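You operate a simulated robot arm through the tools that you are given. There is no shell and no other tool. Be economical: measure what you need, move in short steps, check, and stop when the job is done.

The job below is to be done with a simulated robot arm. You get a single attempt, and the scene is never put back.

## Task
Take the third small sleeve and leave it on top of the silver reducer on the bench scale deck.

The check looks at the end state, three seconds after you hand in, the way a careful person would. Anything else that was tipped, shoved, dropped, spilled or broken makes it a failure.

## Robot
A 6-joint arm with a two-finger parallel gripper, fixed in place. Base frame: the origin is at the foot of the arm, x ahead of it, y to its left, z up; the work surface is at about z = 600. Lengths are in mm, angles in rad, forces in N, time in s.
With the tool pointing down near the work surface it reaches from about 160 to 640 mm from the base axis. Its first joint turns from -1.152 to 1.152 rad. Payload 2.9 kg.
The TCP is the grasp point between the finger pads, 30 mm short of the fingertips. In the tool frame z runs along the fingers and y along their closing line. The gripper opens to 110 mm. The fingers are 20 mm wide and 10 mm thick; the gripper's body (48 by 112 mm) begins 55 mm behind the TCP.
Orientation is that of the tool frame in the base frame, as a unit quaternion [w, x, y, z]. With the fingers straight down and closing along the base's y, the tool's x points along the base's -x, its y along +y and its z along -z.

## Interface
- The arm moves only by the tool play_rows. Its arguments are lists of equal length, an entry for each row: "travel": the shift along the tool's x, y, z in mm, a list of three; "angular": the turn, a rotation vector about the tool's x, y, z in rad, a list of three. In form: {"travel": [[dx, dy, dz], ...], "angular": [[wx, wy, wz], ...]}. A call has 1 to 8 rows; each row shifts and turns the commanded pose from where the row before left it, along the tool's axes as they then stand. "grip" is the gripper command, from -1 (shut) to 1 (fully open), values between in proportion, set as the call begins (left out, the last holds). Rows are played at 5 a second. More than 50 mm and 0.15 rad between two rows, or a gripper value outside its range, and nothing of the call is played. Where a pose cannot be reached the arm comes as near as it can. A force on the tool above 40 N (or 10 N above the force at the start of the call, whichever is more), or a blocked arm, ends the call early, and 0.2 s more pass. The fingers move at their own pace (about 108 mm/s each) and stop on an object; they squeeze with about 33 N. The grip force told is the motor's: it shows also when the fingers shut on nothing. Time passes only in rows, and 0.2 s behind the last, so rows that do not move let the fingers close. It gives the time, the measured TCP pose, the force on the tool (base axes), the opening and the grip force at its end, in the units of the frame above (readings bear some noise).
- Cameras (640 x 400 px; columns grow to the right, rows downward): "scene" is fixed at [78.4, 436.6, 1376.7]; the picture's right is [-0.74, -0.67, 0.00], its down [-0.42, 0.47, -0.78] and it looks along [0.52, -0.58, -0.63] (base axes); focal length 361 px, centre (320, 200). "wrist" rides on the gripper at [72, 17, -103] in the tool frame; the picture's right is [-0.23, 0.97, 0.00], its down [-0.76, -0.18, -0.62] and it looks along [-0.61, -0.14, 0.78] (tool axes); focal length 222 px, centre (320, 200). There is no depth. A picture from a camera that has moved, and an enlarged one, comes with that camera's place and axes in the base frame and with its lens.
- get_image(camera): a new picture of that camera. It takes no simulated time.
- close_up(camera, box): a new picture of the part [left, top, right, bottom] of that camera's present view, enlarged. It takes no simulated time.
- finish_job(): hands the job in; it is judged then, once.

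Work in short steps. Places have to be worked out from the pictures, the camera data and where the tool is seen: move nearer, look again, correct. Check each grasp and each placing, and mend what went wrong. You have 90 turns and 42 pictures in all, those below and enlarged ones among them. Open the gripper and draw the arm clear of the work before you hand the job in, unless the task says otherwise; then end with one line.

The tools are called after "Request:" as a command line: name --argument value ..., lists and objects as JSON in quotes. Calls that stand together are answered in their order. play_rows: Moves the arm, as the interface text tells. Its arguments: {"type":"object","properties":{"travel":{"type":"array","items":{"type":"array","items":{"type":"number"}}},"angular":{"type":"array","items":{"type":"array","items":{"type":"number"}}},"grip":{"type":"number"}},"required":["travel","angular"]} The other tools are called the same way: get_image (camera) takes a picture; close_up (camera, box) takes an enlarged picture of a part of a camera's view; finish_job () hands the job in.

At the start:

```text
time: 0.0
tcp_pos: [439.2, 21.7, 853.7]
orientation: [0.0, 0.0, 1.0, 0.0]
contact_force: [-0.3, -0.2, -0.4]
opening: 109.8
grip_force: 0.1
```

scene: 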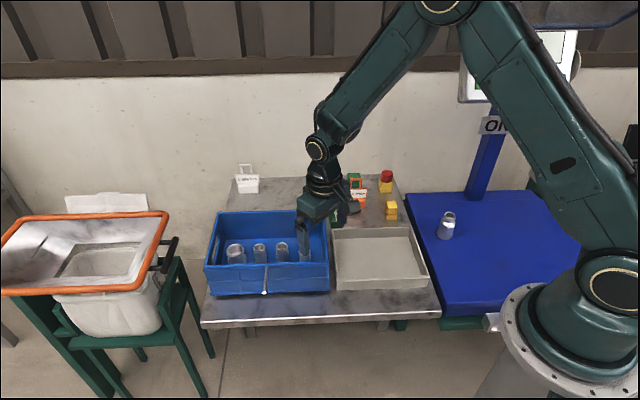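
wrist: 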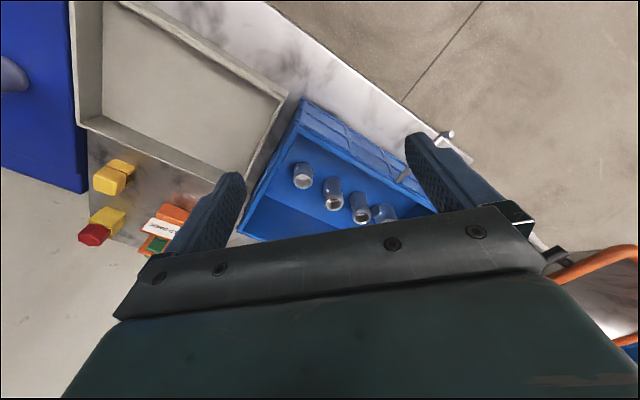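

I start by looking closer at the blue crate with the sleeves and the blue scale deck with the reducer.

Request:
close_up --camera "scene" --box '[195, 190, 345, 310]'

Request:
close_up --camera "scene" --box '[400, 180, 520, 260]'

Request:
close_up --camera "wrist" --box '[230, 80, 470, 260]'

```text
3.33 times, centred on (270, 250) of scene
camera zoom: at [78.4, 436.6, 1376.7], right [-0.74, -0.67, 0.0], down [-0.42, 0.47, -0.78], along [0.52, -0.58, -0.63], focal length 1204 px, centre (487, 33)
```

zoom: 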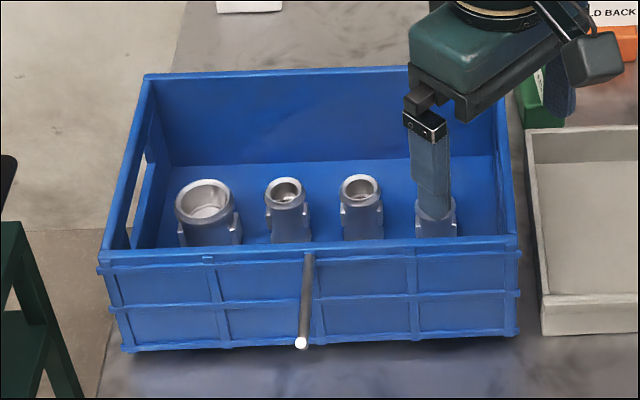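

```text
5.00 times, centred on (460, 220) of scene
camera zoom: at [78.4, 436.6, 1376.7], right [-0.74, -0.67, 0.0], down [-0.42, 0.47, -0.78], along [0.52, -0.58, -0.63], focal length 1806 px, centre (-380, 100)
```

zoom: 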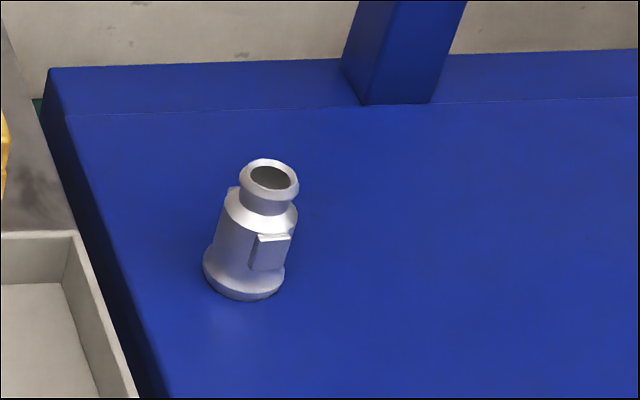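

```text
2.22 times, centred on (350, 170) of wrist
camera zoom: at [366.3, 38.3, 956.7], right [0.23, 0.97, 0.0], down [0.76, -0.18, 0.62], along [0.61, -0.14, -0.78], focal length 494 px, centre (253, 267)
```

zoom: 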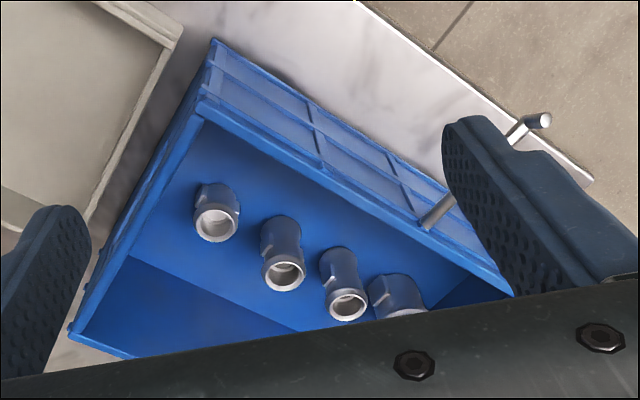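

There are three small sleeves and one large one in the row, so I need to know which end to count from. I'm checking the signs and markings for that.

Request:
close_up --camera "scene" --box '[220, 150, 290, 200]'

Request:
close_up --camera "scene" --box '[330, 160, 410, 230]'

Request:
close_up --camera "scene" --box '[440, 20, 600, 150]'

```text
8.00 times, centred on (255, 175) of scene
camera zoom: at [78.4, 436.6, 1376.7], right [-0.74, -0.67, 0.0], down [-0.42, 0.47, -0.78], along [0.52, -0.58, -0.63], focal length 2890 px, centre (840, 400)
```

zoom: 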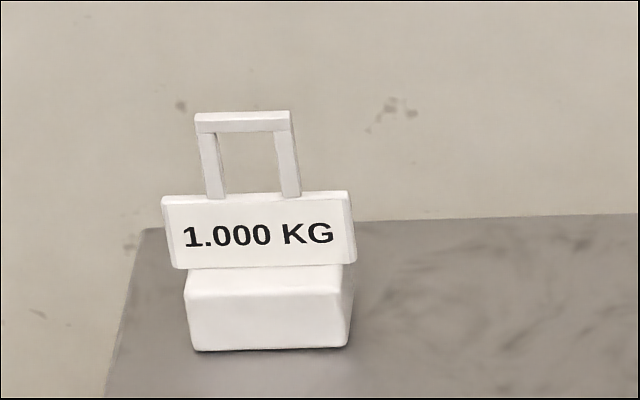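

```text
5.71 times, centred on (370, 195) of scene
camera zoom: at [78.4, 436.6, 1376.7], right [-0.74, -0.67, 0.0], down [-0.42, 0.47, -0.78], along [0.52, -0.58, -0.63], focal length 2064 px, centre (34, 229)
```

zoom: 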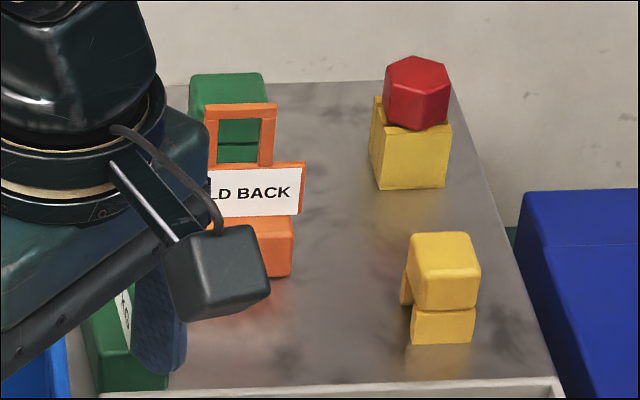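

```text
3.08 times, centred on (520, 85) of scene
camera zoom: at [78.4, 436.6, 1376.7], right [-0.74, -0.67, 0.0], down [-0.42, 0.47, -0.78], along [0.52, -0.58, -0.63], focal length 1112 px, centre (-295, 554)
```

zoom: 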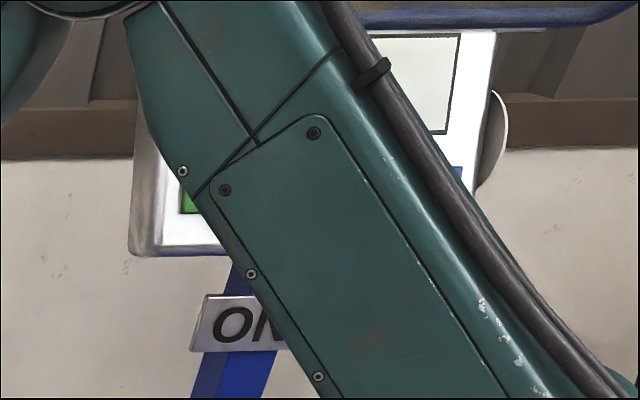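

The "HOLD BACK" sign and the plaque on the post ("ON…") are partly hidden by the arm. I'll swing the arm to the left and up to uncover them and the crate.

Request:
play_rows --travel '[[10, 40, -10], [10, 40, -10], [10, 40, -10], [10, 40, -10], [0, 40, 0]]' --angular '[[0, 0, 0], [0, 0, 0], [0, 0, 0], [0, 0, 0], [0, 0, 0]]'

Request:
get_image --camera "scene"

Request:
get_image --camera "wrist"

```text
time: 1.2
tcp_pos: [398.8, 221.8, 890.5]
orientation: [0.0, 0.0, 1.0, 0.0]
contact_force: [0.0, 0.1, -0.5]
opening: 110.0
grip_force: 0.1
```

```text
33 pictures are left
```

scene: 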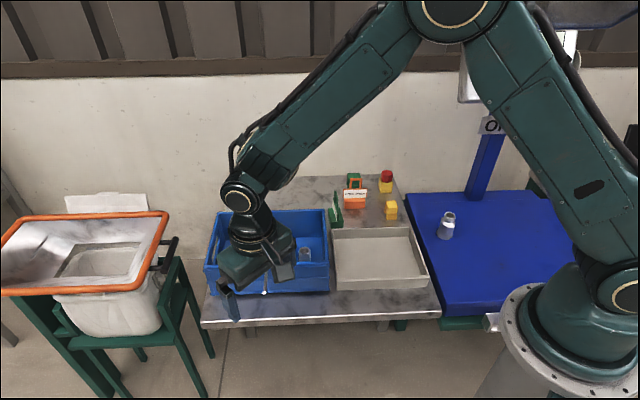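

```text
32 pictures are left
camera wrist: at [325.7, 239.2, 995.3], right [0.23, 0.97, 0.0], down [0.76, -0.18, 0.62], along [0.61, -0.14, -0.78], focal length 222 px, centre (320, 200)
```

wrist: 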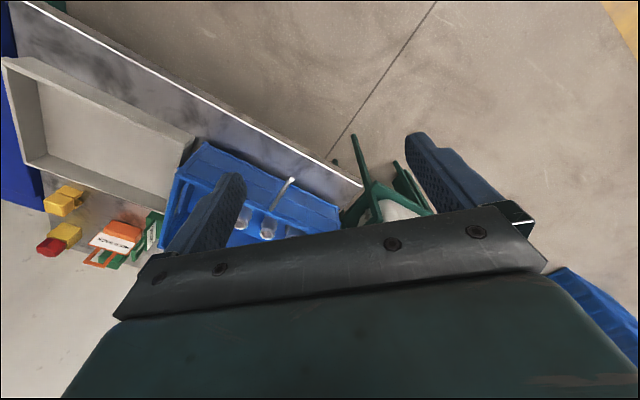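

The sign cluster shows better now, so I'll zoom in on it.

Request:
close_up --camera "scene" --box '[320, 165, 410, 230]'

Request:
close_up --camera "wrist" --box '[30, 170, 190, 280]'

```text
6.15 times, centred on (365, 198) of scene
camera zoom: at [78.4, 436.6, 1376.6], right [-0.74, -0.67, 0.0], down [-0.42, 0.47, -0.78], along [0.52, -0.58, -0.63], focal length 2223 px, centre (43, 215)
```

zoom: 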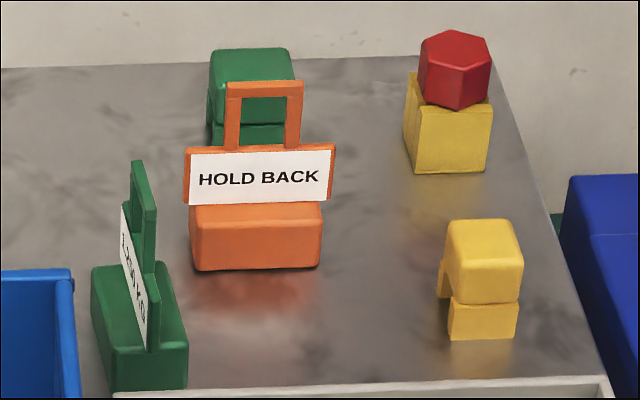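

```text
3.64 times, centred on (110, 225) of wrist
camera zoom: at [325.7, 239.2, 995.3], right [0.23, 0.97, 0.0], down [0.76, -0.18, 0.62], along [0.61, -0.14, -0.78], focal length 808 px, centre (1084, 109)
```

zoom: 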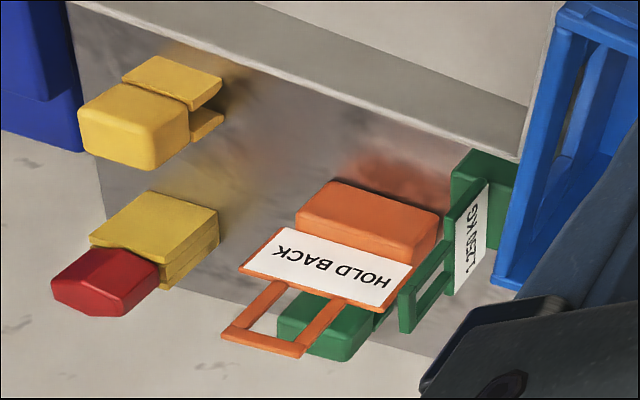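

Those are only weights and a "hold back" tag. I'll swing over to the scale side, staying high, to uncover the plaque and display and get a good view of the whole crate.

Request:
play_rows --travel '[[0, -49, 0], [0, -49, 0], [0, -49, 0], [0, -49, 0], [10, -49, 0], [10, -49, 0], [10, -49, 0], [10, -49, 0]]' --angular '[[0, 0, 0], [0, 0, 0], [0, 0, 0], [0, 0, 0], [0, 0, 0], [0, 0, 0], [0, 0, 0], [0, 0, 0]]'

Request:
get_image --camera "scene"

Request:
get_image --camera "wrist"

```text
time: 3.0
tcp_pos: [362.9, -173.6, 892.7]
orientation: [0.0, -0.002, 1.0, 0.001]
contact_force: [-0.3, -0.3, -0.1]
opening: 109.7
grip_force: 0.0
```

```text
29 pictures are left
```

scene: 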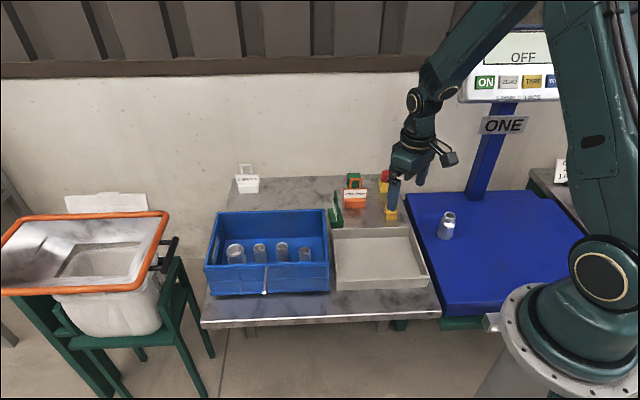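

```text
28 pictures are left
camera wrist: at [288.8, -156.2, 996.5], right [0.23, 0.97, 0.0], down [0.76, -0.18, 0.62], along [0.61, -0.14, -0.78], focal length 222 px, centre (320, 200)
```

wrist: 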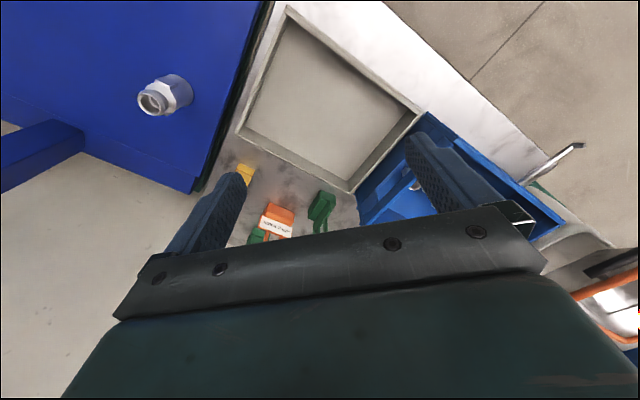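

The plaque reads "ONE", which may mark where counting starts. I'm zooming in on it, the display, the card at the right and the crate.

Request:
close_up --camera "scene" --box '[450, 20, 590, 200]'

Request:
close_up --camera "scene" --box '[200, 205, 335, 300]'

Request:
close_up --camera "scene" --box '[20, 180, 200, 300]'

```text
2.22 times, centred on (520, 110) of scene
camera zoom: at [78.3, 436.6, 1376.7], right [-0.74, -0.67, 0.0], down [-0.42, 0.47, -0.78], along [0.52, -0.58, -0.63], focal length 803 px, centre (-124, 400)
```

zoom: 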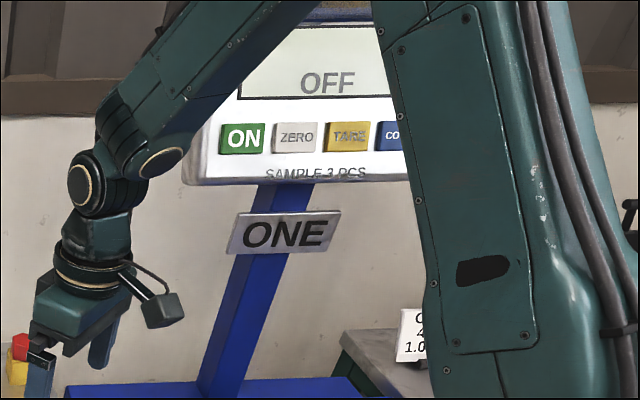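

```text
4.21 times, centred on (268, 252) of scene
camera zoom: at [78.3, 436.6, 1376.7], right [-0.74, -0.67, 0.0], down [-0.42, 0.47, -0.78], along [0.52, -0.58, -0.63], focal length 1521 px, centre (541, -21)
```

zoom: 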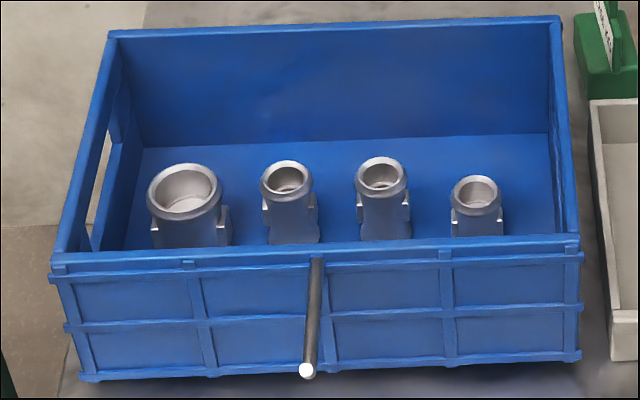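

```text
3.33 times, centred on (110, 240) of scene
camera zoom: at [78.3, 436.6, 1376.7], right [-0.74, -0.67, 0.0], down [-0.42, 0.47, -0.78], along [0.52, -0.58, -0.63], focal length 1204 px, centre (1020, 67)
```

zoom: 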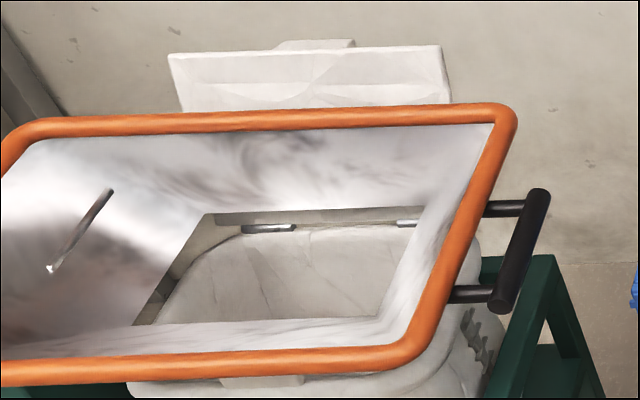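

The display strip says "SAMPLE 3 PCS", the plaque says "ONE", and there's a card at the far right behind the arm. I'll turn the wrist camera toward that card and the scale before deciding which sleeve is meant.

Request:
play_rows --travel '[[0, 0, 0], [0, 0, 0], [0, 0, 0], [0, 0, 0], [0, 0, 0], [0, 0, 0], [0, 0, 0], [0, 0, 0]]' --angular '[[0, 0, 0.149], [0, 0, 0.149], [0, 0, 0.149], [0, 0, 0.149], [0, 0, 0.149], [0, 0, 0.149], [0, 0, 0.149], [0, 0, 0.149]]'

Request:
get_image --camera "wrist"

```text
time: 4.8
tcp_pos: [360.5, -170.4, 892.3]
orientation: [0.0, 0.562, 0.827, -0.001]
contact_force: [-0.3, 0.2, 1.1]
opening: 110.1
grip_force: 0.1
```

```text
24 pictures are left
camera wrist: at [348.3, -97.0, 997.0], right [0.99, 0.15, 0.0], down [0.11, -0.77, 0.62], along [0.09, -0.62, -0.78], focal length 222 px, centre (320, 200)
```

wrist: 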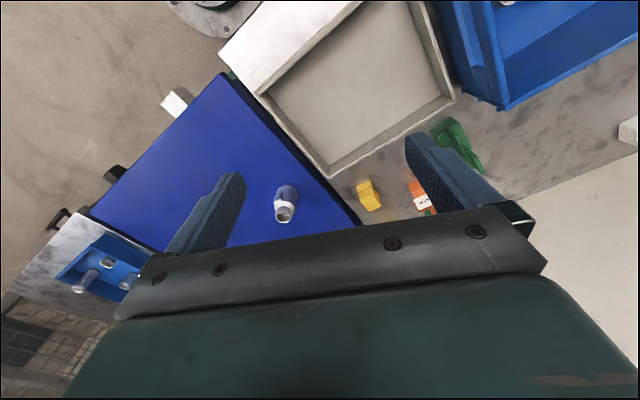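

There's a second bench beyond the scale with another small crate of pieces. Zooming in there.

Request:
close_up --camera "wrist" --box '[10, 200, 170, 310]'

Request:
close_up --camera "wrist" --box '[255, 165, 325, 235]'

```text
3.64 times, centred on (90, 255) of wrist
camera zoom: at [348.3, -97.0, 997.0], right [0.99, 0.15, 0.0], down [0.11, -0.77, 0.62], along [0.09, -0.62, -0.78], focal length 808 px, centre (1156, 0)
```

zoom: 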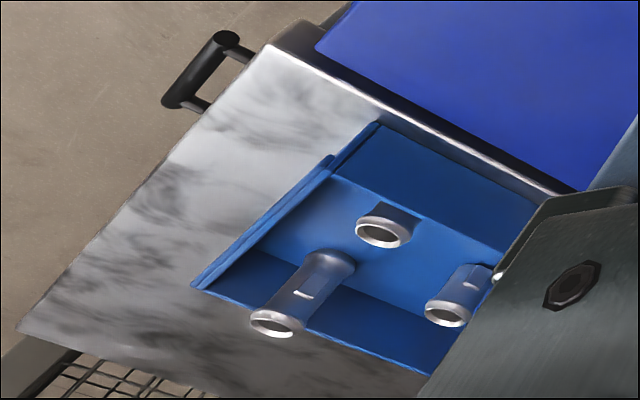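

```text
5.71 times, centred on (290, 200) of wrist
camera zoom: at [348.3, -97.0, 997.0], right [0.99, 0.15, 0.0], down [0.11, -0.77, 0.62], along [0.09, -0.62, -0.78], focal length 1269 px, centre (491, 200)
```

zoom: 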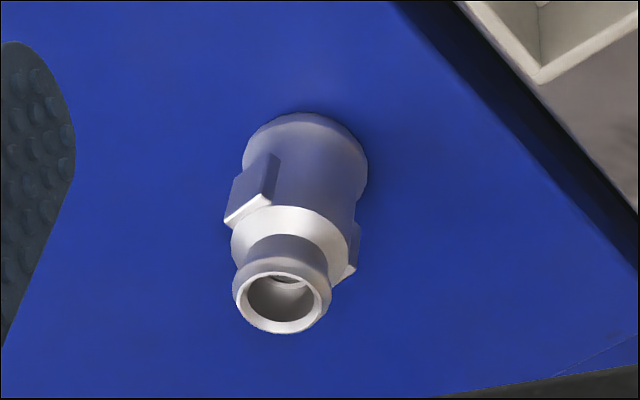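

The second crate holds finished-looking taller pieces, and its card is still unread. I'll move above the scale side, staying at z≈890, and turn further to read it.

Request:
play_rows --travel '[[-34, -22, 0], [-34, -22, 0], [-34, -22, 0], [-34, -22, 0], [-34, -22, 0], [0, 0, 0], [0, 0, 0], [0, 0, 0]]' --angular '[[0, 0, 0], [0, 0, 0], [0, 0, 0], [0, 0, 0], [0, 0, 0], [0, 0, 0.14], [0, 0, 0.14], [0, 0, 0.14]]'

Request:
get_image --camera "wrist"

Request:
close_up --camera "scene" --box '[450, 30, 638, 220]'

```text
time: 6.6
tcp_pos: [321.1, -369.4, 893.1]
orientation: [0.0, 0.722, 0.692, 0.0]
contact_force: [-0.2, 0.1, -0.2]
opening: 110.0
grip_force: 0.1
```

```text
21 pictures are left
camera wrist: at [340.0, -297.6, 996.9], right [0.96, -0.27, 0.0], down [-0.21, -0.75, 0.62], along [-0.17, -0.6, -0.78], focal length 222 px, centre (320, 200)
```

wrist: 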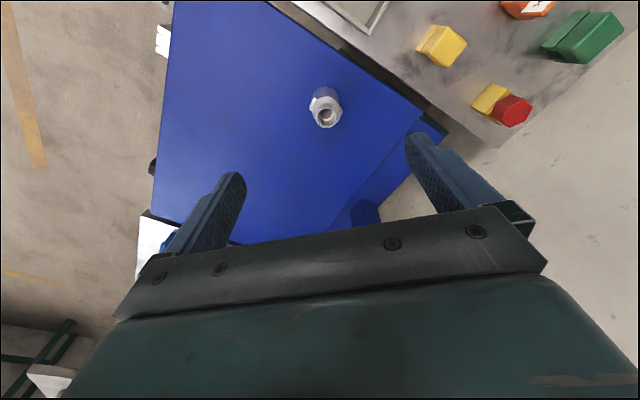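

```text
2.11 times, centred on (544, 125) of scene
camera zoom: at [78.4, 436.6, 1376.7], right [-0.74, -0.67, 0.0], down [-0.42, 0.47, -0.78], along [0.52, -0.58, -0.63], focal length 760 px, centre (-152, 358)
```

zoom: 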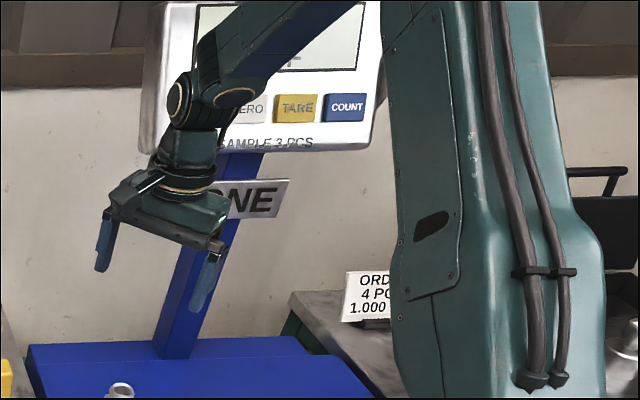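

The card reads "ORDER 4 PCS 1.000 KG". Triangulated tops are about (637,51,679) and (592,10,682), with (553,-32,661) a little shorter. I'll go back to the crate and look at the pieces closely.

Request:
play_rows --travel '[[49, 10, 0], [49, 10, 0], [49, 10, 0], [49, 10, 0], [49, 10, 0], [49, 10, 0], [49, 10, 0], [0, 0, 0]]' --angular '[[0, 0, 0], [0, 0, 0], [0, 0, 0], [0, 0, 0], [0, 0, 0], [0, 0, 0], [0, 0, 0], [0, 0, -0.145]]'

Request:
play_rows --travel '[[0, 0, 0], [0, 0, 0], [0, 0, 0], [0, 0, 0], [0, 0, 0], [0, 0, 0], [0, 0, 0], [0, 0, 0]]' --angular '[[0, 0, -0.149], [0, 0, -0.149], [0, 0, -0.149], [0, 0, -0.149], [0, 0, -0.149], [0, 0, -0.149], [0, 0, -0.149], [0, 0, -0.149]]'

Request:
get_image --camera "wrist"

```text
time: 8.4
tcp_pos: [403.8, -29.3, 892.1]
orientation: [0.0, 0.669, 0.744, 0.0]
contact_force: [-0.1, -0.8, 0.3]
opening: 110.1
grip_force: 0.2
```

```text
time: 10.2
tcp_pos: [405.7, -29.5, 892.1]
orientation: [-0.001, 0.136, 0.991, -0.001]
contact_force: [0.2, 0.2, 0.2]
opening: 110.0
grip_force: 0.0
```

```text
19 pictures are left
camera wrist: at [338.6, 6.1, 996.9], right [0.48, 0.88, 0.0], down [0.69, -0.38, 0.62], along [0.55, -0.3, -0.78], focal length 222 px, centre (320, 200)
```

wrist: 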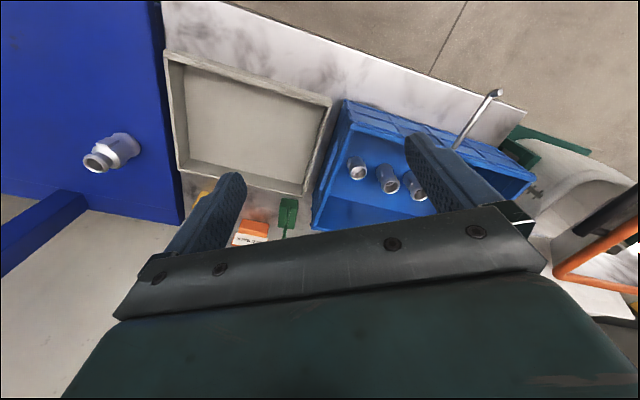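

Request:
close_up --camera "wrist" --box '[335, 140, 435, 210]'

Request:
close_up --camera "scene" --box '[220, 235, 320, 270]'

```text
5.71 times, centred on (385, 175) of wrist
camera zoom: at [338.6, 6.1, 996.9], right [0.48, 0.88, 0.0], down [0.69, -0.38, 0.62], along [0.55, -0.3, -0.78], focal length 1269 px, centre (-51, 343)
```

zoom: 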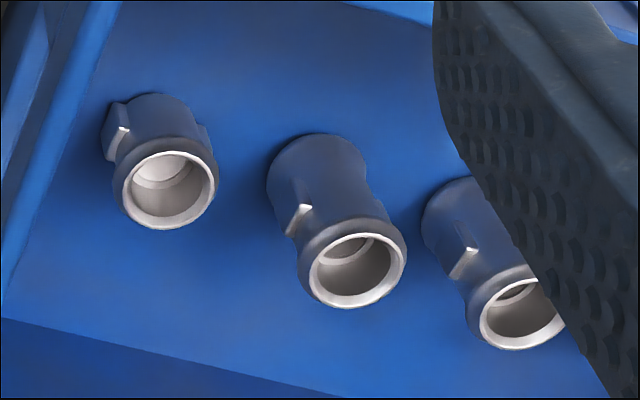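

```text
6.40 times, centred on (270, 252) of scene
camera zoom: at [78.4, 436.6, 1376.7], right [-0.74, -0.67, 0.0], down [-0.42, 0.47, -0.78], along [0.52, -0.58, -0.63], focal length 2312 px, centre (640, -136)
```

zoom: 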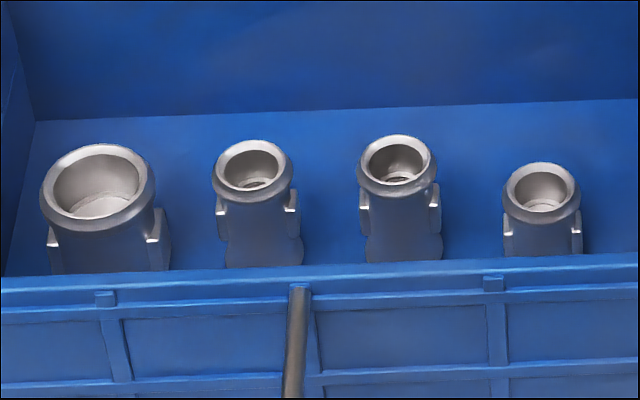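

The three small sleeves lie along a 45° line, with the large one at the far-left end. The "ONE" plate at the scale end is the only count-start mark in the scene. Counting from there, the third small sleeve is the one beside the large sleeve, at about (637,51). I'll turn the gripper so it closes across the row, move nearer and look again.

Request:
play_rows --travel '[[0, 0, 0], [0, 0, 0], [0, 0, 0], [0, 0, 0], [0, 0, 0], [0, 0, 0], [0, 0, 0], [0, 0, 0]]' --angular '[[0, 0, -0.132], [0, 0, -0.132], [0, 0, -0.132], [0, 0, -0.132], [0, 0, -0.132], [0, 0, -0.132], [0, 0, -0.132], [0, 0, -0.134]]'

Request:
play_rows --travel '[[-22.5, -26.7, 20], [-22.5, -26.7, 20], [-22.5, -26.7, 20], [-22.5, -26.7, 20], [0, 0, 0]]' --angular '[[0, 0, 0], [0, 0, 0], [0, 0, 0], [0, 0, 0], [0, 0, 0]]' --grip 0.4

Request:
get_image --camera "wrist"

```text
time: 12.0
tcp_pos: [404.5, -30.3, 892.8]
orientation: [0.001, -0.384, 0.924, 0.0]
contact_force: [-0.2, 0.0, 0.6]
opening: 110.3
grip_force: 0.0
```

```text
time: 13.2
tcp_pos: [542.6, -41.7, 811.4]
orientation: [0.001, -0.381, 0.924, 0.0]
contact_force: [0.1, 0.7, 0.0]
opening: 77.1
grip_force: 0.0
```

```text
16 pictures are left
camera wrist: at [478.3, -80.7, 915.5], right [-0.53, 0.85, 0.0], down [0.67, 0.41, 0.62], along [0.53, 0.33, -0.78], focal length 222 px, centre (320, 200)
```

wrist: 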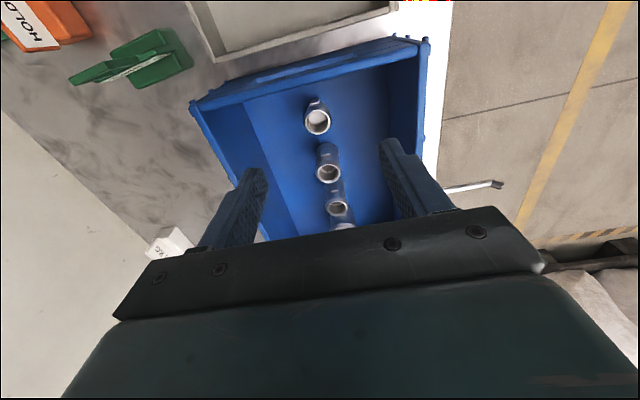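

All the tops line up between the fingers. One close-up will refine the positions.

Request:
close_up --camera "wrist" --box '[270, 90, 400, 235]'

```text
2.76 times, centred on (335, 162) of wrist
camera zoom: at [478.3, -80.7, 915.5], right [-0.53, 0.85, 0.0], down [0.67, 0.41, 0.62], along [0.53, 0.33, -0.78], focal length 613 px, centre (279, 303)
```

zoom: 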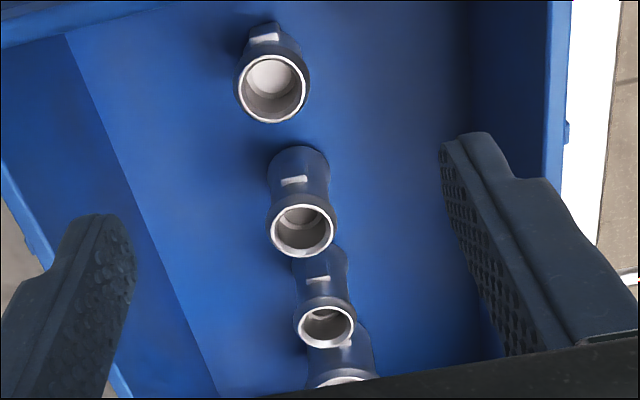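

Refined target: the sleeve's axis is at about (638,49.5) with its top at about 680. I'll move above it, staying clear of the tops, and check.

Request:
play_rows --travel '[[-33, -0.8, 10], [-33, -0.8, 10], [-33, -0.8, 10], [-33, -0.8, 10], [0, 0, 0]]' --angular '[[0, 0, 0], [0, 0, 0], [0, 0, 0], [0, 0, 0], [0, 0, 0]]'

Request:
close_up --camera "scene" --box '[195, 170, 345, 300]'

```text
time: 14.4
tcp_pos: [640.7, 49.5, 772.1]
orientation: [0.0, -0.382, 0.924, 0.0]
contact_force: [-0.6, -0.2, -0.5]
opening: 77.1
grip_force: 0.1
```

```text
3.08 times, centred on (270, 235) of scene
camera zoom: at [78.4, 436.6, 1376.7], right [-0.74, -0.67, 0.0], down [-0.42, 0.47, -0.78], along [0.52, -0.58, -0.63], focal length 1112 px, centre (474, 92)
```

zoom: 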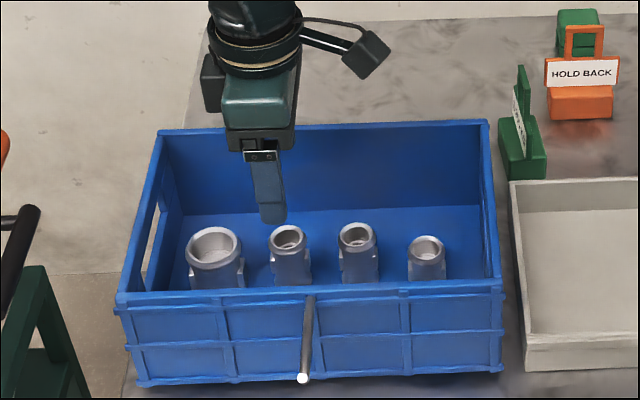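

The gripper is directly above the target sleeve. I'm descending in steps to TCP z≈662.

Request:
play_rows --travel '[[1.5, 1.5, 22], [0, 0, 22], [0, 0, 22], [0, 0, 22], [0, 0, 22], [0, 0, 0]]' --angular '[[0, 0, 0], [0, 0, 0], [0, 0, 0], [0, 0, 0], [0, 0, 0], [0, 0, 0]]'

Request:
close_up --camera "scene" --box '[215, 200, 325, 290]'

```text
time: 15.8
tcp_pos: [637.3, 49.2, 662.1]
orientation: [0.0, -0.382, 0.924, 0.001]
contact_force: [0.3, -0.1, 1.1]
opening: 77.0
grip_force: 0.0
```

```text
4.44 times, centred on (270, 245) of scene
camera zoom: at [78.4, 436.6, 1376.7], right [-0.74, -0.67, 0.0], down [-0.42, 0.47, -0.78], along [0.52, -0.58, -0.63], focal length 1605 px, centre (542, 0)
```

zoom: 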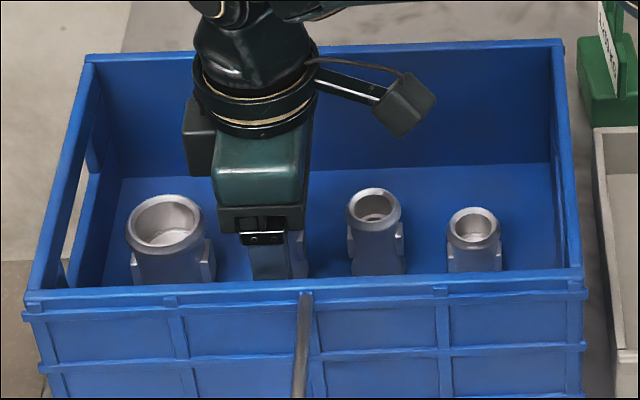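

The fingers straddle the sleeve with no contact. Closing now.

Request:
play_rows --travel '[[0, 0, 0], [0, 0, 0], [0, 0, 0], [0, 0, 0]]' --angular '[[0, 0, 0], [0, 0, 0], [0, 0, 0], [0, 0, 0]]' --grip -1

```text
time: 16.8
tcp_pos: [638.0, 48.2, 662.6]
orientation: [0.0, -0.382, 0.924, -0.001]
contact_force: [0.1, -0.3, 1.4]
opening: 33.5
grip_force: 33.6
```

It closed on the sleeve at 33.5 mm, holding firm. Lifting straight up.

Request:
play_rows --travel '[[0, 0, -8], [0, 0, -20], [0, 0, -24], [0, 0, -24], [0, 0, -24], [0, 0, -24], [0, 0, -24], [0, 0, -10]]' --angular '[[0, 0, 0], [0, 0, 0], [0, 0, 0], [0, 0, 0], [0, 0, 0], [0, 0, 0], [0, 0, 0], [0, 0, 0]]'

Request:
get_image --camera "scene"

```text
time: 18.6
tcp_pos: [637.3, 48.8, 820.9]
orientation: [-0.001, -0.382, 0.924, -0.001]
contact_force: [-0.6, 0.1, -2.0]
opening: 33.5
grip_force: 33.0
```

```text
12 pictures are left
```

scene: 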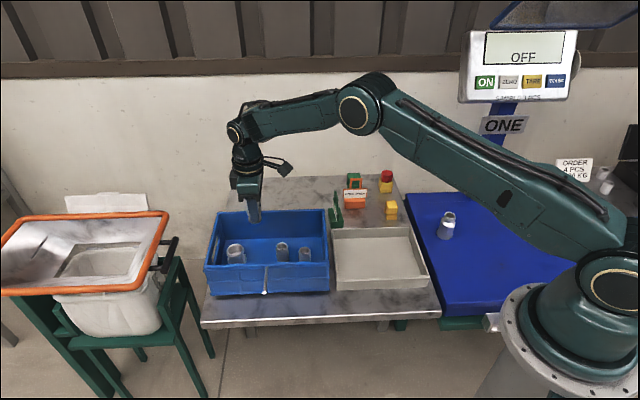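

The sleeve is up and clear and the rest is undisturbed. I triangulate the reducer's top at about (320.5,-392,692). I'm carrying the sleeve across high at z≈821.

Request:
play_rows --travel '[[20, -3, 0], [40, -6.5, 0], [40, -6.5, 0], [40, -6.5, 0], [40, -6.5, 0], [40, -6.5, 0], [40, -6.5, 0], [20, -3, 0]]' --angular '[[0, 0, 0], [0, 0, 0], [0, 0, 0], [0, 0, 0], [0, 0, 0], [0, 0, 0], [0, 0, 0], [0, 0, 0]]'

Request:
play_rows --travel '[[0, 0, 0], [0, 0, 0], [0, 0, 0], [0, 0, 0], [0, 0, 0], [0, 0, 0], [0, 0, 0], [0, 0, 0]]' --angular '[[0, 0, 0.098], [0, 0, 0.098], [0, 0, 0.098], [0, 0, 0.098], [0, 0, 0.098], [0, 0, 0.098], [0, 0, 0.098], [0, 0, 0.098]]'

```text
time: 20.4
tcp_pos: [469.9, -181.6, 819.3]
orientation: [0.0, -0.382, 0.924, 0.0]
contact_force: [0.8, -0.5, -0.8]
opening: 33.3
grip_force: 33.0
```

```text
time: 22.2
tcp_pos: [472.0, -179.7, 821.2]
orientation: [0.0, 0.001, 1.0, 0.0]
contact_force: [0.0, 0.3, -1.2]
opening: 33.2
grip_force: 33.2
```

Now I'm heading above the reducer, still high.

Request:
play_rows --travel '[[15, -21, 0], [22, -31, 0], [22, -31, 0], [22, -31, 0], [22, -31, 0], [22, -31, 0], [16, -22, 0], [10.5, -14, 0]]' --angular '[[0, 0, 0], [0, 0, 0], [0, 0, 0], [0, 0, 0], [0, 0, 0], [0, 0, 0], [0, 0, 0], [0, 0, 0]]'

Request:
get_image --camera "wrist"

Request:
close_up --camera "scene" --box '[400, 160, 500, 250]'

```text
time: 24.0
tcp_pos: [318.3, -393.0, 821.1]
orientation: [0.0, 0.0, 1.0, 0.0]
contact_force: [-0.1, 0.2, -1.3]
opening: 33.3
grip_force: 33.0
```

```text
11 pictures are left
camera wrist: at [245.5, -376.1, 925.1], right [0.23, 0.97, 0.0], down [0.76, -0.18, 0.62], along [0.61, -0.14, -0.78], focal length 222 px, centre (320, 200)
```

wrist: 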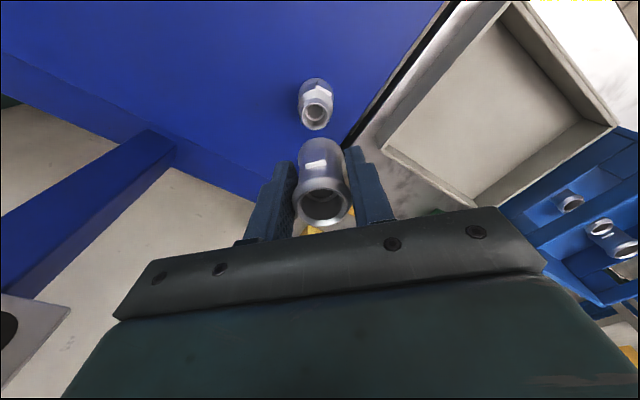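

```text
4.44 times, centred on (450, 205) of scene
camera zoom: at [78.4, 436.6, 1376.7], right [-0.74, -0.67, 0.0], down [-0.42, 0.47, -0.78], along [0.52, -0.58, -0.63], focal length 1605 px, centre (-258, 178)
```

zoom: 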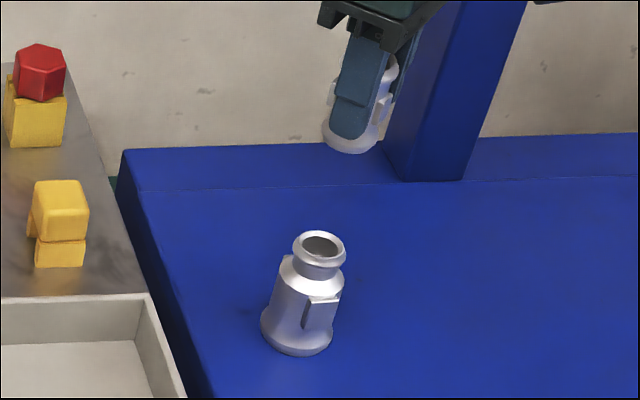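

Both the sleeve and the reducer are visible in the wrist view, so I'll enlarge it to measure their alignment.

Request:
close_up --camera "wrist" --box '[250, 70, 390, 235]'

```text
2.42 times, centred on (320, 152) of wrist
camera zoom: at [245.5, -376.1, 925.1], right [0.23, 0.97, 0.0], down [0.76, -0.18, 0.62], along [0.61, -0.14, -0.78], focal length 538 px, centre (320, 315)
```

zoom: 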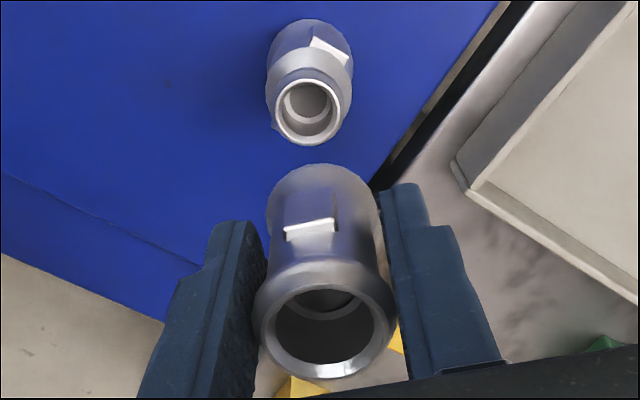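

The reducer sits about 3 mm further in x and 5–7 mm further in -y than the sleeve axis. I'll correct, lower to about 20 mm above it, and re-measure.

Request:
play_rows --travel '[[-2.5, -5, 0], [0, 0, 12], [0, 0, 14], [0, 0, 14], [0, 0, 10], [0, 0, 0]]' --angular '[[0, 0, 0], [0, 0, 0], [0, 0, 0], [0, 0, 0], [0, 0, 0], [0, 0, 0]]'

Request:
close_up --camera "wrist" --box '[250, 90, 390, 235]'

Request:
close_up --camera "scene" --box '[415, 180, 485, 250]'

```text
time: 25.4
tcp_pos: [321.8, -399.0, 771.9]
orientation: [0.0, 0.0, 1.0, -0.001]
contact_force: [-0.2, 0.0, -1.9]
opening: 33.4
grip_force: 32.6
```

```text
2.76 times, centred on (320, 162) of wrist
camera zoom: at [248.6, -380.7, 875.5], right [0.23, 0.97, 0.0], down [0.76, -0.18, 0.62], along [0.61, -0.14, -0.78], focal length 613 px, centre (320, 303)
```

zoom: 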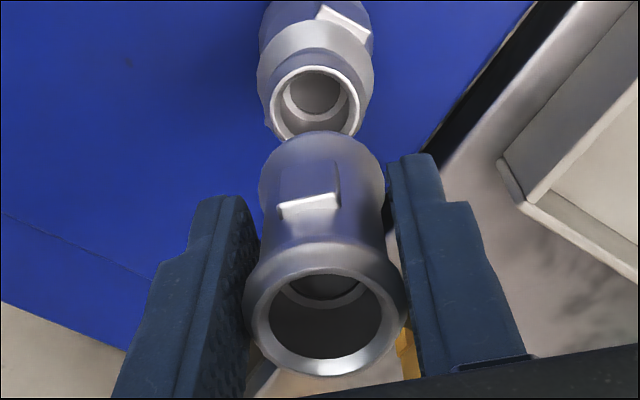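

```text
5.71 times, centred on (450, 215) of scene
camera zoom: at [78.4, 436.6, 1376.7], right [-0.74, -0.67, 0.0], down [-0.42, 0.47, -0.78], along [0.52, -0.58, -0.63], focal length 2064 px, centre (-423, 114)
```

zoom: 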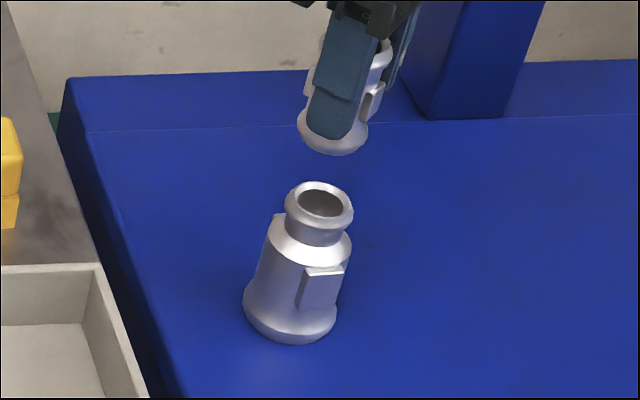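

In y they now agree within about 1 mm. Both views put the reducer about 3 mm nearer in x than the sleeve. Correcting, lowering another 14 mm and checking again.

Request:
play_rows --travel '[[3.3, -0.5, 0], [0, 0, 7], [0, 0, 7], [0, 0, 0], [0, 0, 0]]' --angular '[[0, 0, 0], [0, 0, 0], [0, 0, 0], [0, 0, 0], [0, 0, 0]]'

Request:
close_up --camera "wrist" --box '[260, 90, 380, 220]'

Request:
close_up --camera "scene" --box '[425, 190, 475, 245]'

```text
time: 26.6
tcp_pos: [318.6, -398.2, 756.4]
orientation: [0.0, 0.0, 1.0, 0.0]
contact_force: [0.0, -0.3, -1.1]
opening: 33.6
grip_force: 32.5
```

```text
3.08 times, centred on (320, 155) of wrist
camera zoom: at [245.1, -380.9, 860.4], right [0.23, 0.97, 0.0], down [0.76, -0.18, 0.62], along [0.61, -0.14, -0.78], focal length 684 px, centre (320, 338)
```

zoom: 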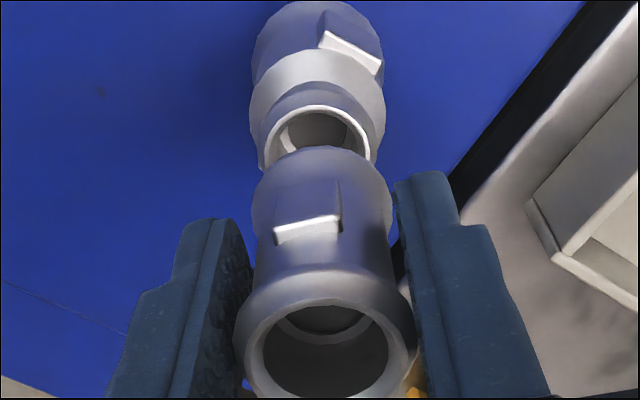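

```text
7.27 times, centred on (450, 218) of scene
camera zoom: at [78.4, 436.6, 1376.7], right [-0.74, -0.67, 0.0], down [-0.42, 0.47, -0.78], along [0.52, -0.58, -0.63], focal length 2627 px, centre (-626, 73)
```

zoom: 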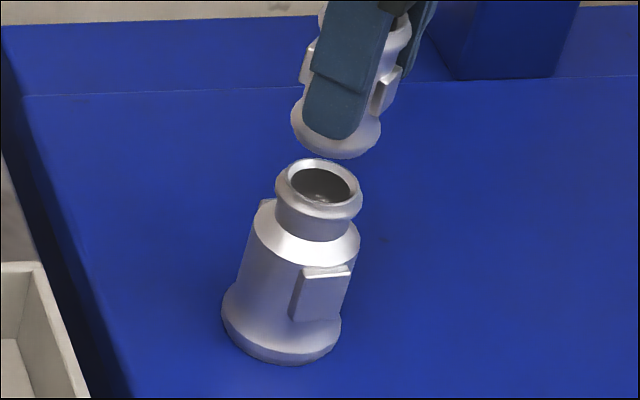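

Re-solving both views: the sleeve's bottom is higher than assumed, about 45 mm below the TCP, so roughly 25 mm of gap remains. The alignment error is only 1–2 mm. Small correction, down another 15 mm, then another look.

Request:
play_rows --travel '[[-1.5, -1.5, 0], [0, 0, 5], [0, 0, 5], [0, 0, 5], [0, 0, 0]]' --angular '[[0, 0, 0], [0, 0, 0], [0, 0, 0], [0, 0, 0], [0, 0, 0]]'

Request:
close_up --camera "scene" --box '[425, 190, 475, 245]'

```text
time: 27.8
tcp_pos: [319.2, -398.8, 740.5]
orientation: [-0.001, -0.001, 1.0, 0.0]
contact_force: [0.1, 0.9, -2.1]
opening: 33.4
grip_force: 33.5
```

```text
7.27 times, centred on (450, 218) of scene
camera zoom: at [78.4, 436.6, 1376.7], right [-0.74, -0.67, 0.0], down [-0.42, 0.47, -0.78], along [0.52, -0.58, -0.63], focal length 2627 px, centre (-626, 73)
```

zoom: 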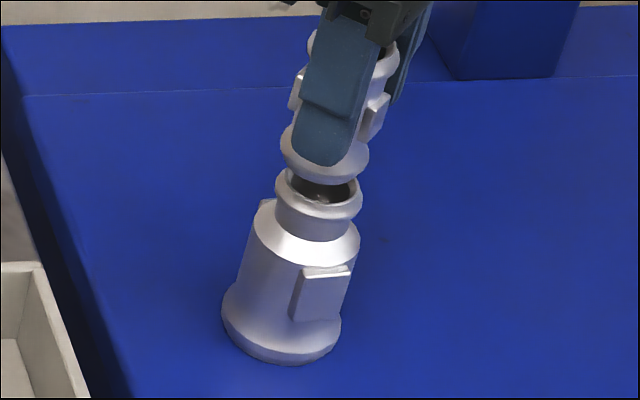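

Only about 15 mm of gap is left and the lateral fit is within about 1 mm. I'm lowering gently, watching for contact.

Request:
play_rows --travel '[[0, 0, 4], [0, 0, 3], [0, 0, 2], [0, 0, 1.5], [0, 0, 0]]' --angular '[[0, 0, 0], [0, 0, 0], [0, 0, 0], [0, 0, 0], [0, 0, 0]]'

Request:
close_up --camera "wrist" --box '[270, 80, 370, 190]'

```text
time: 29.0
tcp_pos: [320.5, -399.8, 731.2]
orientation: [0.0, 0.0, 1.0, -0.001]
contact_force: [-1.4, 2.1, 7.1]
opening: 33.4
grip_force: 32.6
```

```text
3.64 times, centred on (320, 135) of wrist
camera zoom: at [246.3, -382.0, 835.8], right [0.23, 0.97, 0.0], down [0.76, -0.18, 0.62], along [0.61, -0.14, -0.78], focal length 808 px, centre (320, 436)
```

zoom: 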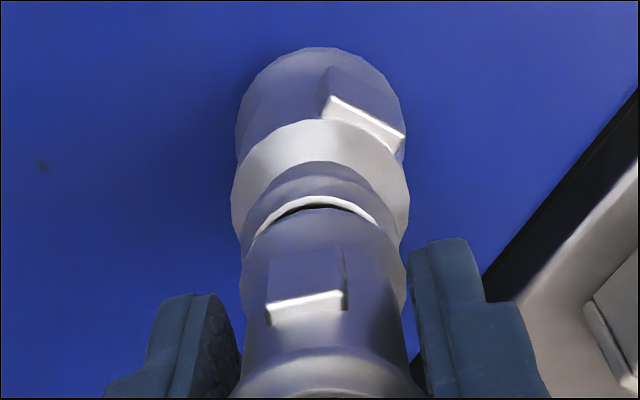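

Contact came at TCP z≈731 (about 8 N), matching the reducer's top at about 686. The wrist view shows the ring peeking out on the -x side, so the sleeve sits a few mm too far in +x and slightly +y. One scene view at contact will size the correction.

Request:
close_up --camera "scene" --box '[430, 195, 470, 240]'

```text
8.89 times, centred on (450, 218) of scene
camera zoom: at [78.3, 436.7, 1376.6], right [-0.74, -0.67, 0.0], down [-0.42, 0.47, -0.78], along [0.52, -0.58, -0.63], focal length 3211 px, centre (-836, 44)
```

zoom: 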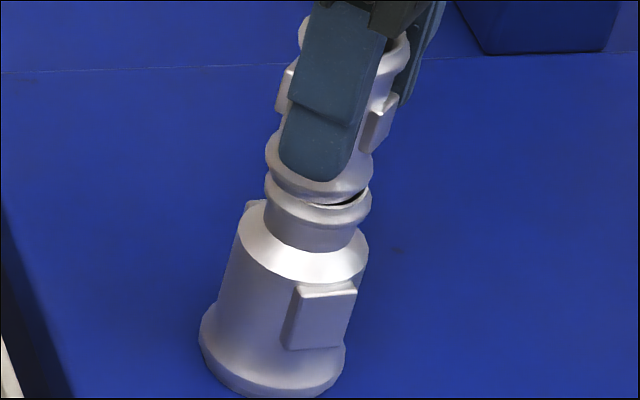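

Both views agree on a shift of about 4 mm in -x and little in y. I'll lift 5 mm, shift, and lower to just touching.

Request:
play_rows --travel '[[0, 0, -3], [0, 0, -3], [3.8, -0.6, 0], [0, 0, 0], [0, 0, 3], [0, 0, 1.5], [0, 0, 0]]' --angular '[[0, 0, 0], [0, 0, 0], [0, 0, 0], [0, 0, 0], [0, 0, 0], [0, 0, 0], [0, 0, 0]]'

Request:
close_up --camera "wrist" --box '[270, 80, 370, 190]'

```text
time: 30.6
tcp_pos: [315.2, -402.1, 732.8]
orientation: [0.001, 0.0, 1.0, 0.0]
contact_force: [0.1, -0.2, -1.3]
opening: 33.5
grip_force: 33.0
```

```text
3.64 times, centred on (320, 135) of wrist
camera zoom: at [242.6, -383.5, 836.6], right [0.23, 0.97, 0.0], down [0.76, -0.18, 0.62], along [0.61, -0.14, -0.78], focal length 808 px, centre (320, 436)
```

zoom: 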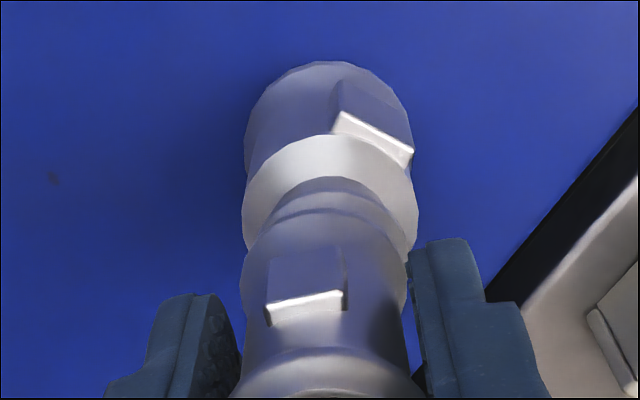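

The sleeve now covers the ring in x. Against the reducer's body it's about 1.5 mm too far in -y, so I'll trim that and lower to a light touch.

Request:
play_rows --travel '[[0.5, 1.5, 0], [0, 0, 0], [0, 0, 0.7], [0, 0, 0.7], [0, 0, 0]]' --angular '[[0, 0, 0], [0, 0, 0], [0, 0, 0], [0, 0, 0], [0, 0, 0]]'

```text
time: 31.8
tcp_pos: [316.0, -399.1, 731.3]
orientation: [0.001, 0.0, 1.0, 0.0]
contact_force: [1.9, 2.1, 4.4]
opening: 33.5
grip_force: 33.0
```

It's touching with about 5 N. I'll ease off slightly, then open the fingers modestly.

Request:
play_rows --travel '[[0, 0, -0.5], [0, 0, 0]]' --angular '[[0, 0, 0], [0, 0, 0]]'

Request:
play_rows --travel '[[0, 0, 0], [0, 0, 0], [0, 0, 0]]' --angular '[[0, 0, 0], [0, 0, 0], [0, 0, 0]]' --grip -0.28

```text
time: 32.4
tcp_pos: [315.4, -399.1, 733.1]
orientation: [0.001, 0.001, 1.0, -0.001]
contact_force: [1.1, 0.2, 1.8]
opening: 33.2
grip_force: 32.8
```

```text
time: 33.2
tcp_pos: [316.0, -399.1, 731.6]
orientation: [-0.001, 0.001, 1.0, 0.0]
contact_force: [0.4, -0.4, 0.5]
opening: 39.6
grip_force: 0.0
```

The fingers are open about 3 mm on each side with no load on the tool. I'm using the last picture to check that the sleeve stands upright and centred.

Request:
close_up --camera "scene" --box '[425, 185, 475, 240]'

```text
7.27 times, centred on (450, 212) of scene
camera zoom: at [78.4, 436.6, 1376.7], right [-0.74, -0.67, 0.0], down [-0.42, 0.47, -0.78], along [0.52, -0.58, -0.63], focal length 2627 px, centre (-626, 109)
```

zoom: 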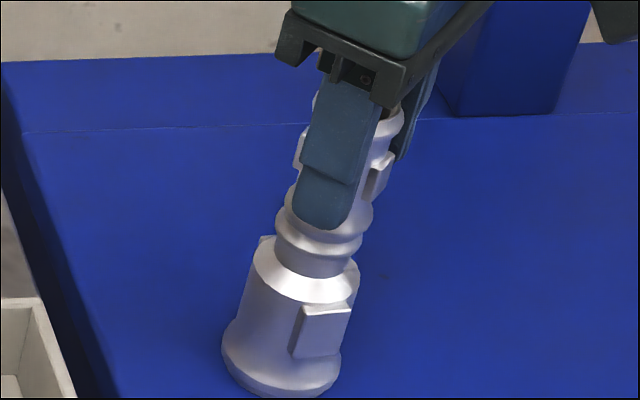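

The sleeve stands upright and coaxial on the reducer. I'll open fully, rise straight up, then draw back.

Request:
play_rows --travel '[[0, 0, 0], [0, 0, 0], [0, 0, 0]]' --angular '[[0, 0, 0], [0, 0, 0], [0, 0, 0]]' --grip 0.4

Request:
play_rows --travel '[[0, 0, -8], [0, 0, -15], [0, 0, -20], [0, 0, -25], [0, 0, -25], [0, 0, -25], [0, 0, -25], [0, 0, 0]]' --angular '[[0, 0, 0], [0, 0, 0], [0, 0, 0], [0, 0, 0], [0, 0, 0], [0, 0, 0], [0, 0, 0], [0, 0, 0]]'

Request:
play_rows --travel '[[0, 40, 0], [0, 40, 0], [0, 40, 0], [0, 40, 0], [0, 0, 0]]' --angular '[[0, 0, 0], [0, 0, 0], [0, 0, 0], [0, 0, 0], [0, 0, 0]]' --grip 1

```text
time: 34.0
tcp_pos: [315.3, -398.4, 731.6]
orientation: [0.0, 0.0, 1.0, -0.001]
contact_force: [1.2, -0.2, 0.6]
opening: 77.2
grip_force: 0.0
```

```text
time: 35.8
tcp_pos: [314.9, -397.5, 876.9]
orientation: [-0.001, 0.0, 1.0, 0.0]
contact_force: [-0.6, -0.5, -0.9]
opening: 77.1
grip_force: 0.0
```

```text
time: 37.0
tcp_pos: [318.0, -235.8, 873.9]
orientation: [0.0, 0.0, 1.0, 0.0]
contact_force: [0.4, 0.3, 1.0]
opening: 110.1
grip_force: 0.0
```

The tool met no contact forces on the way out and the arm is clear, so I'm handing in.

Request:
finish_job

```text
The job is handed in.
```

I put a small sleeve upright and centred on the silver reducer; I took the third counting from the "ONE" plate end, which was my own reading since the task gave no direction, and my last picture was taken before the fingers fully opened, so the final state rests on force readings.
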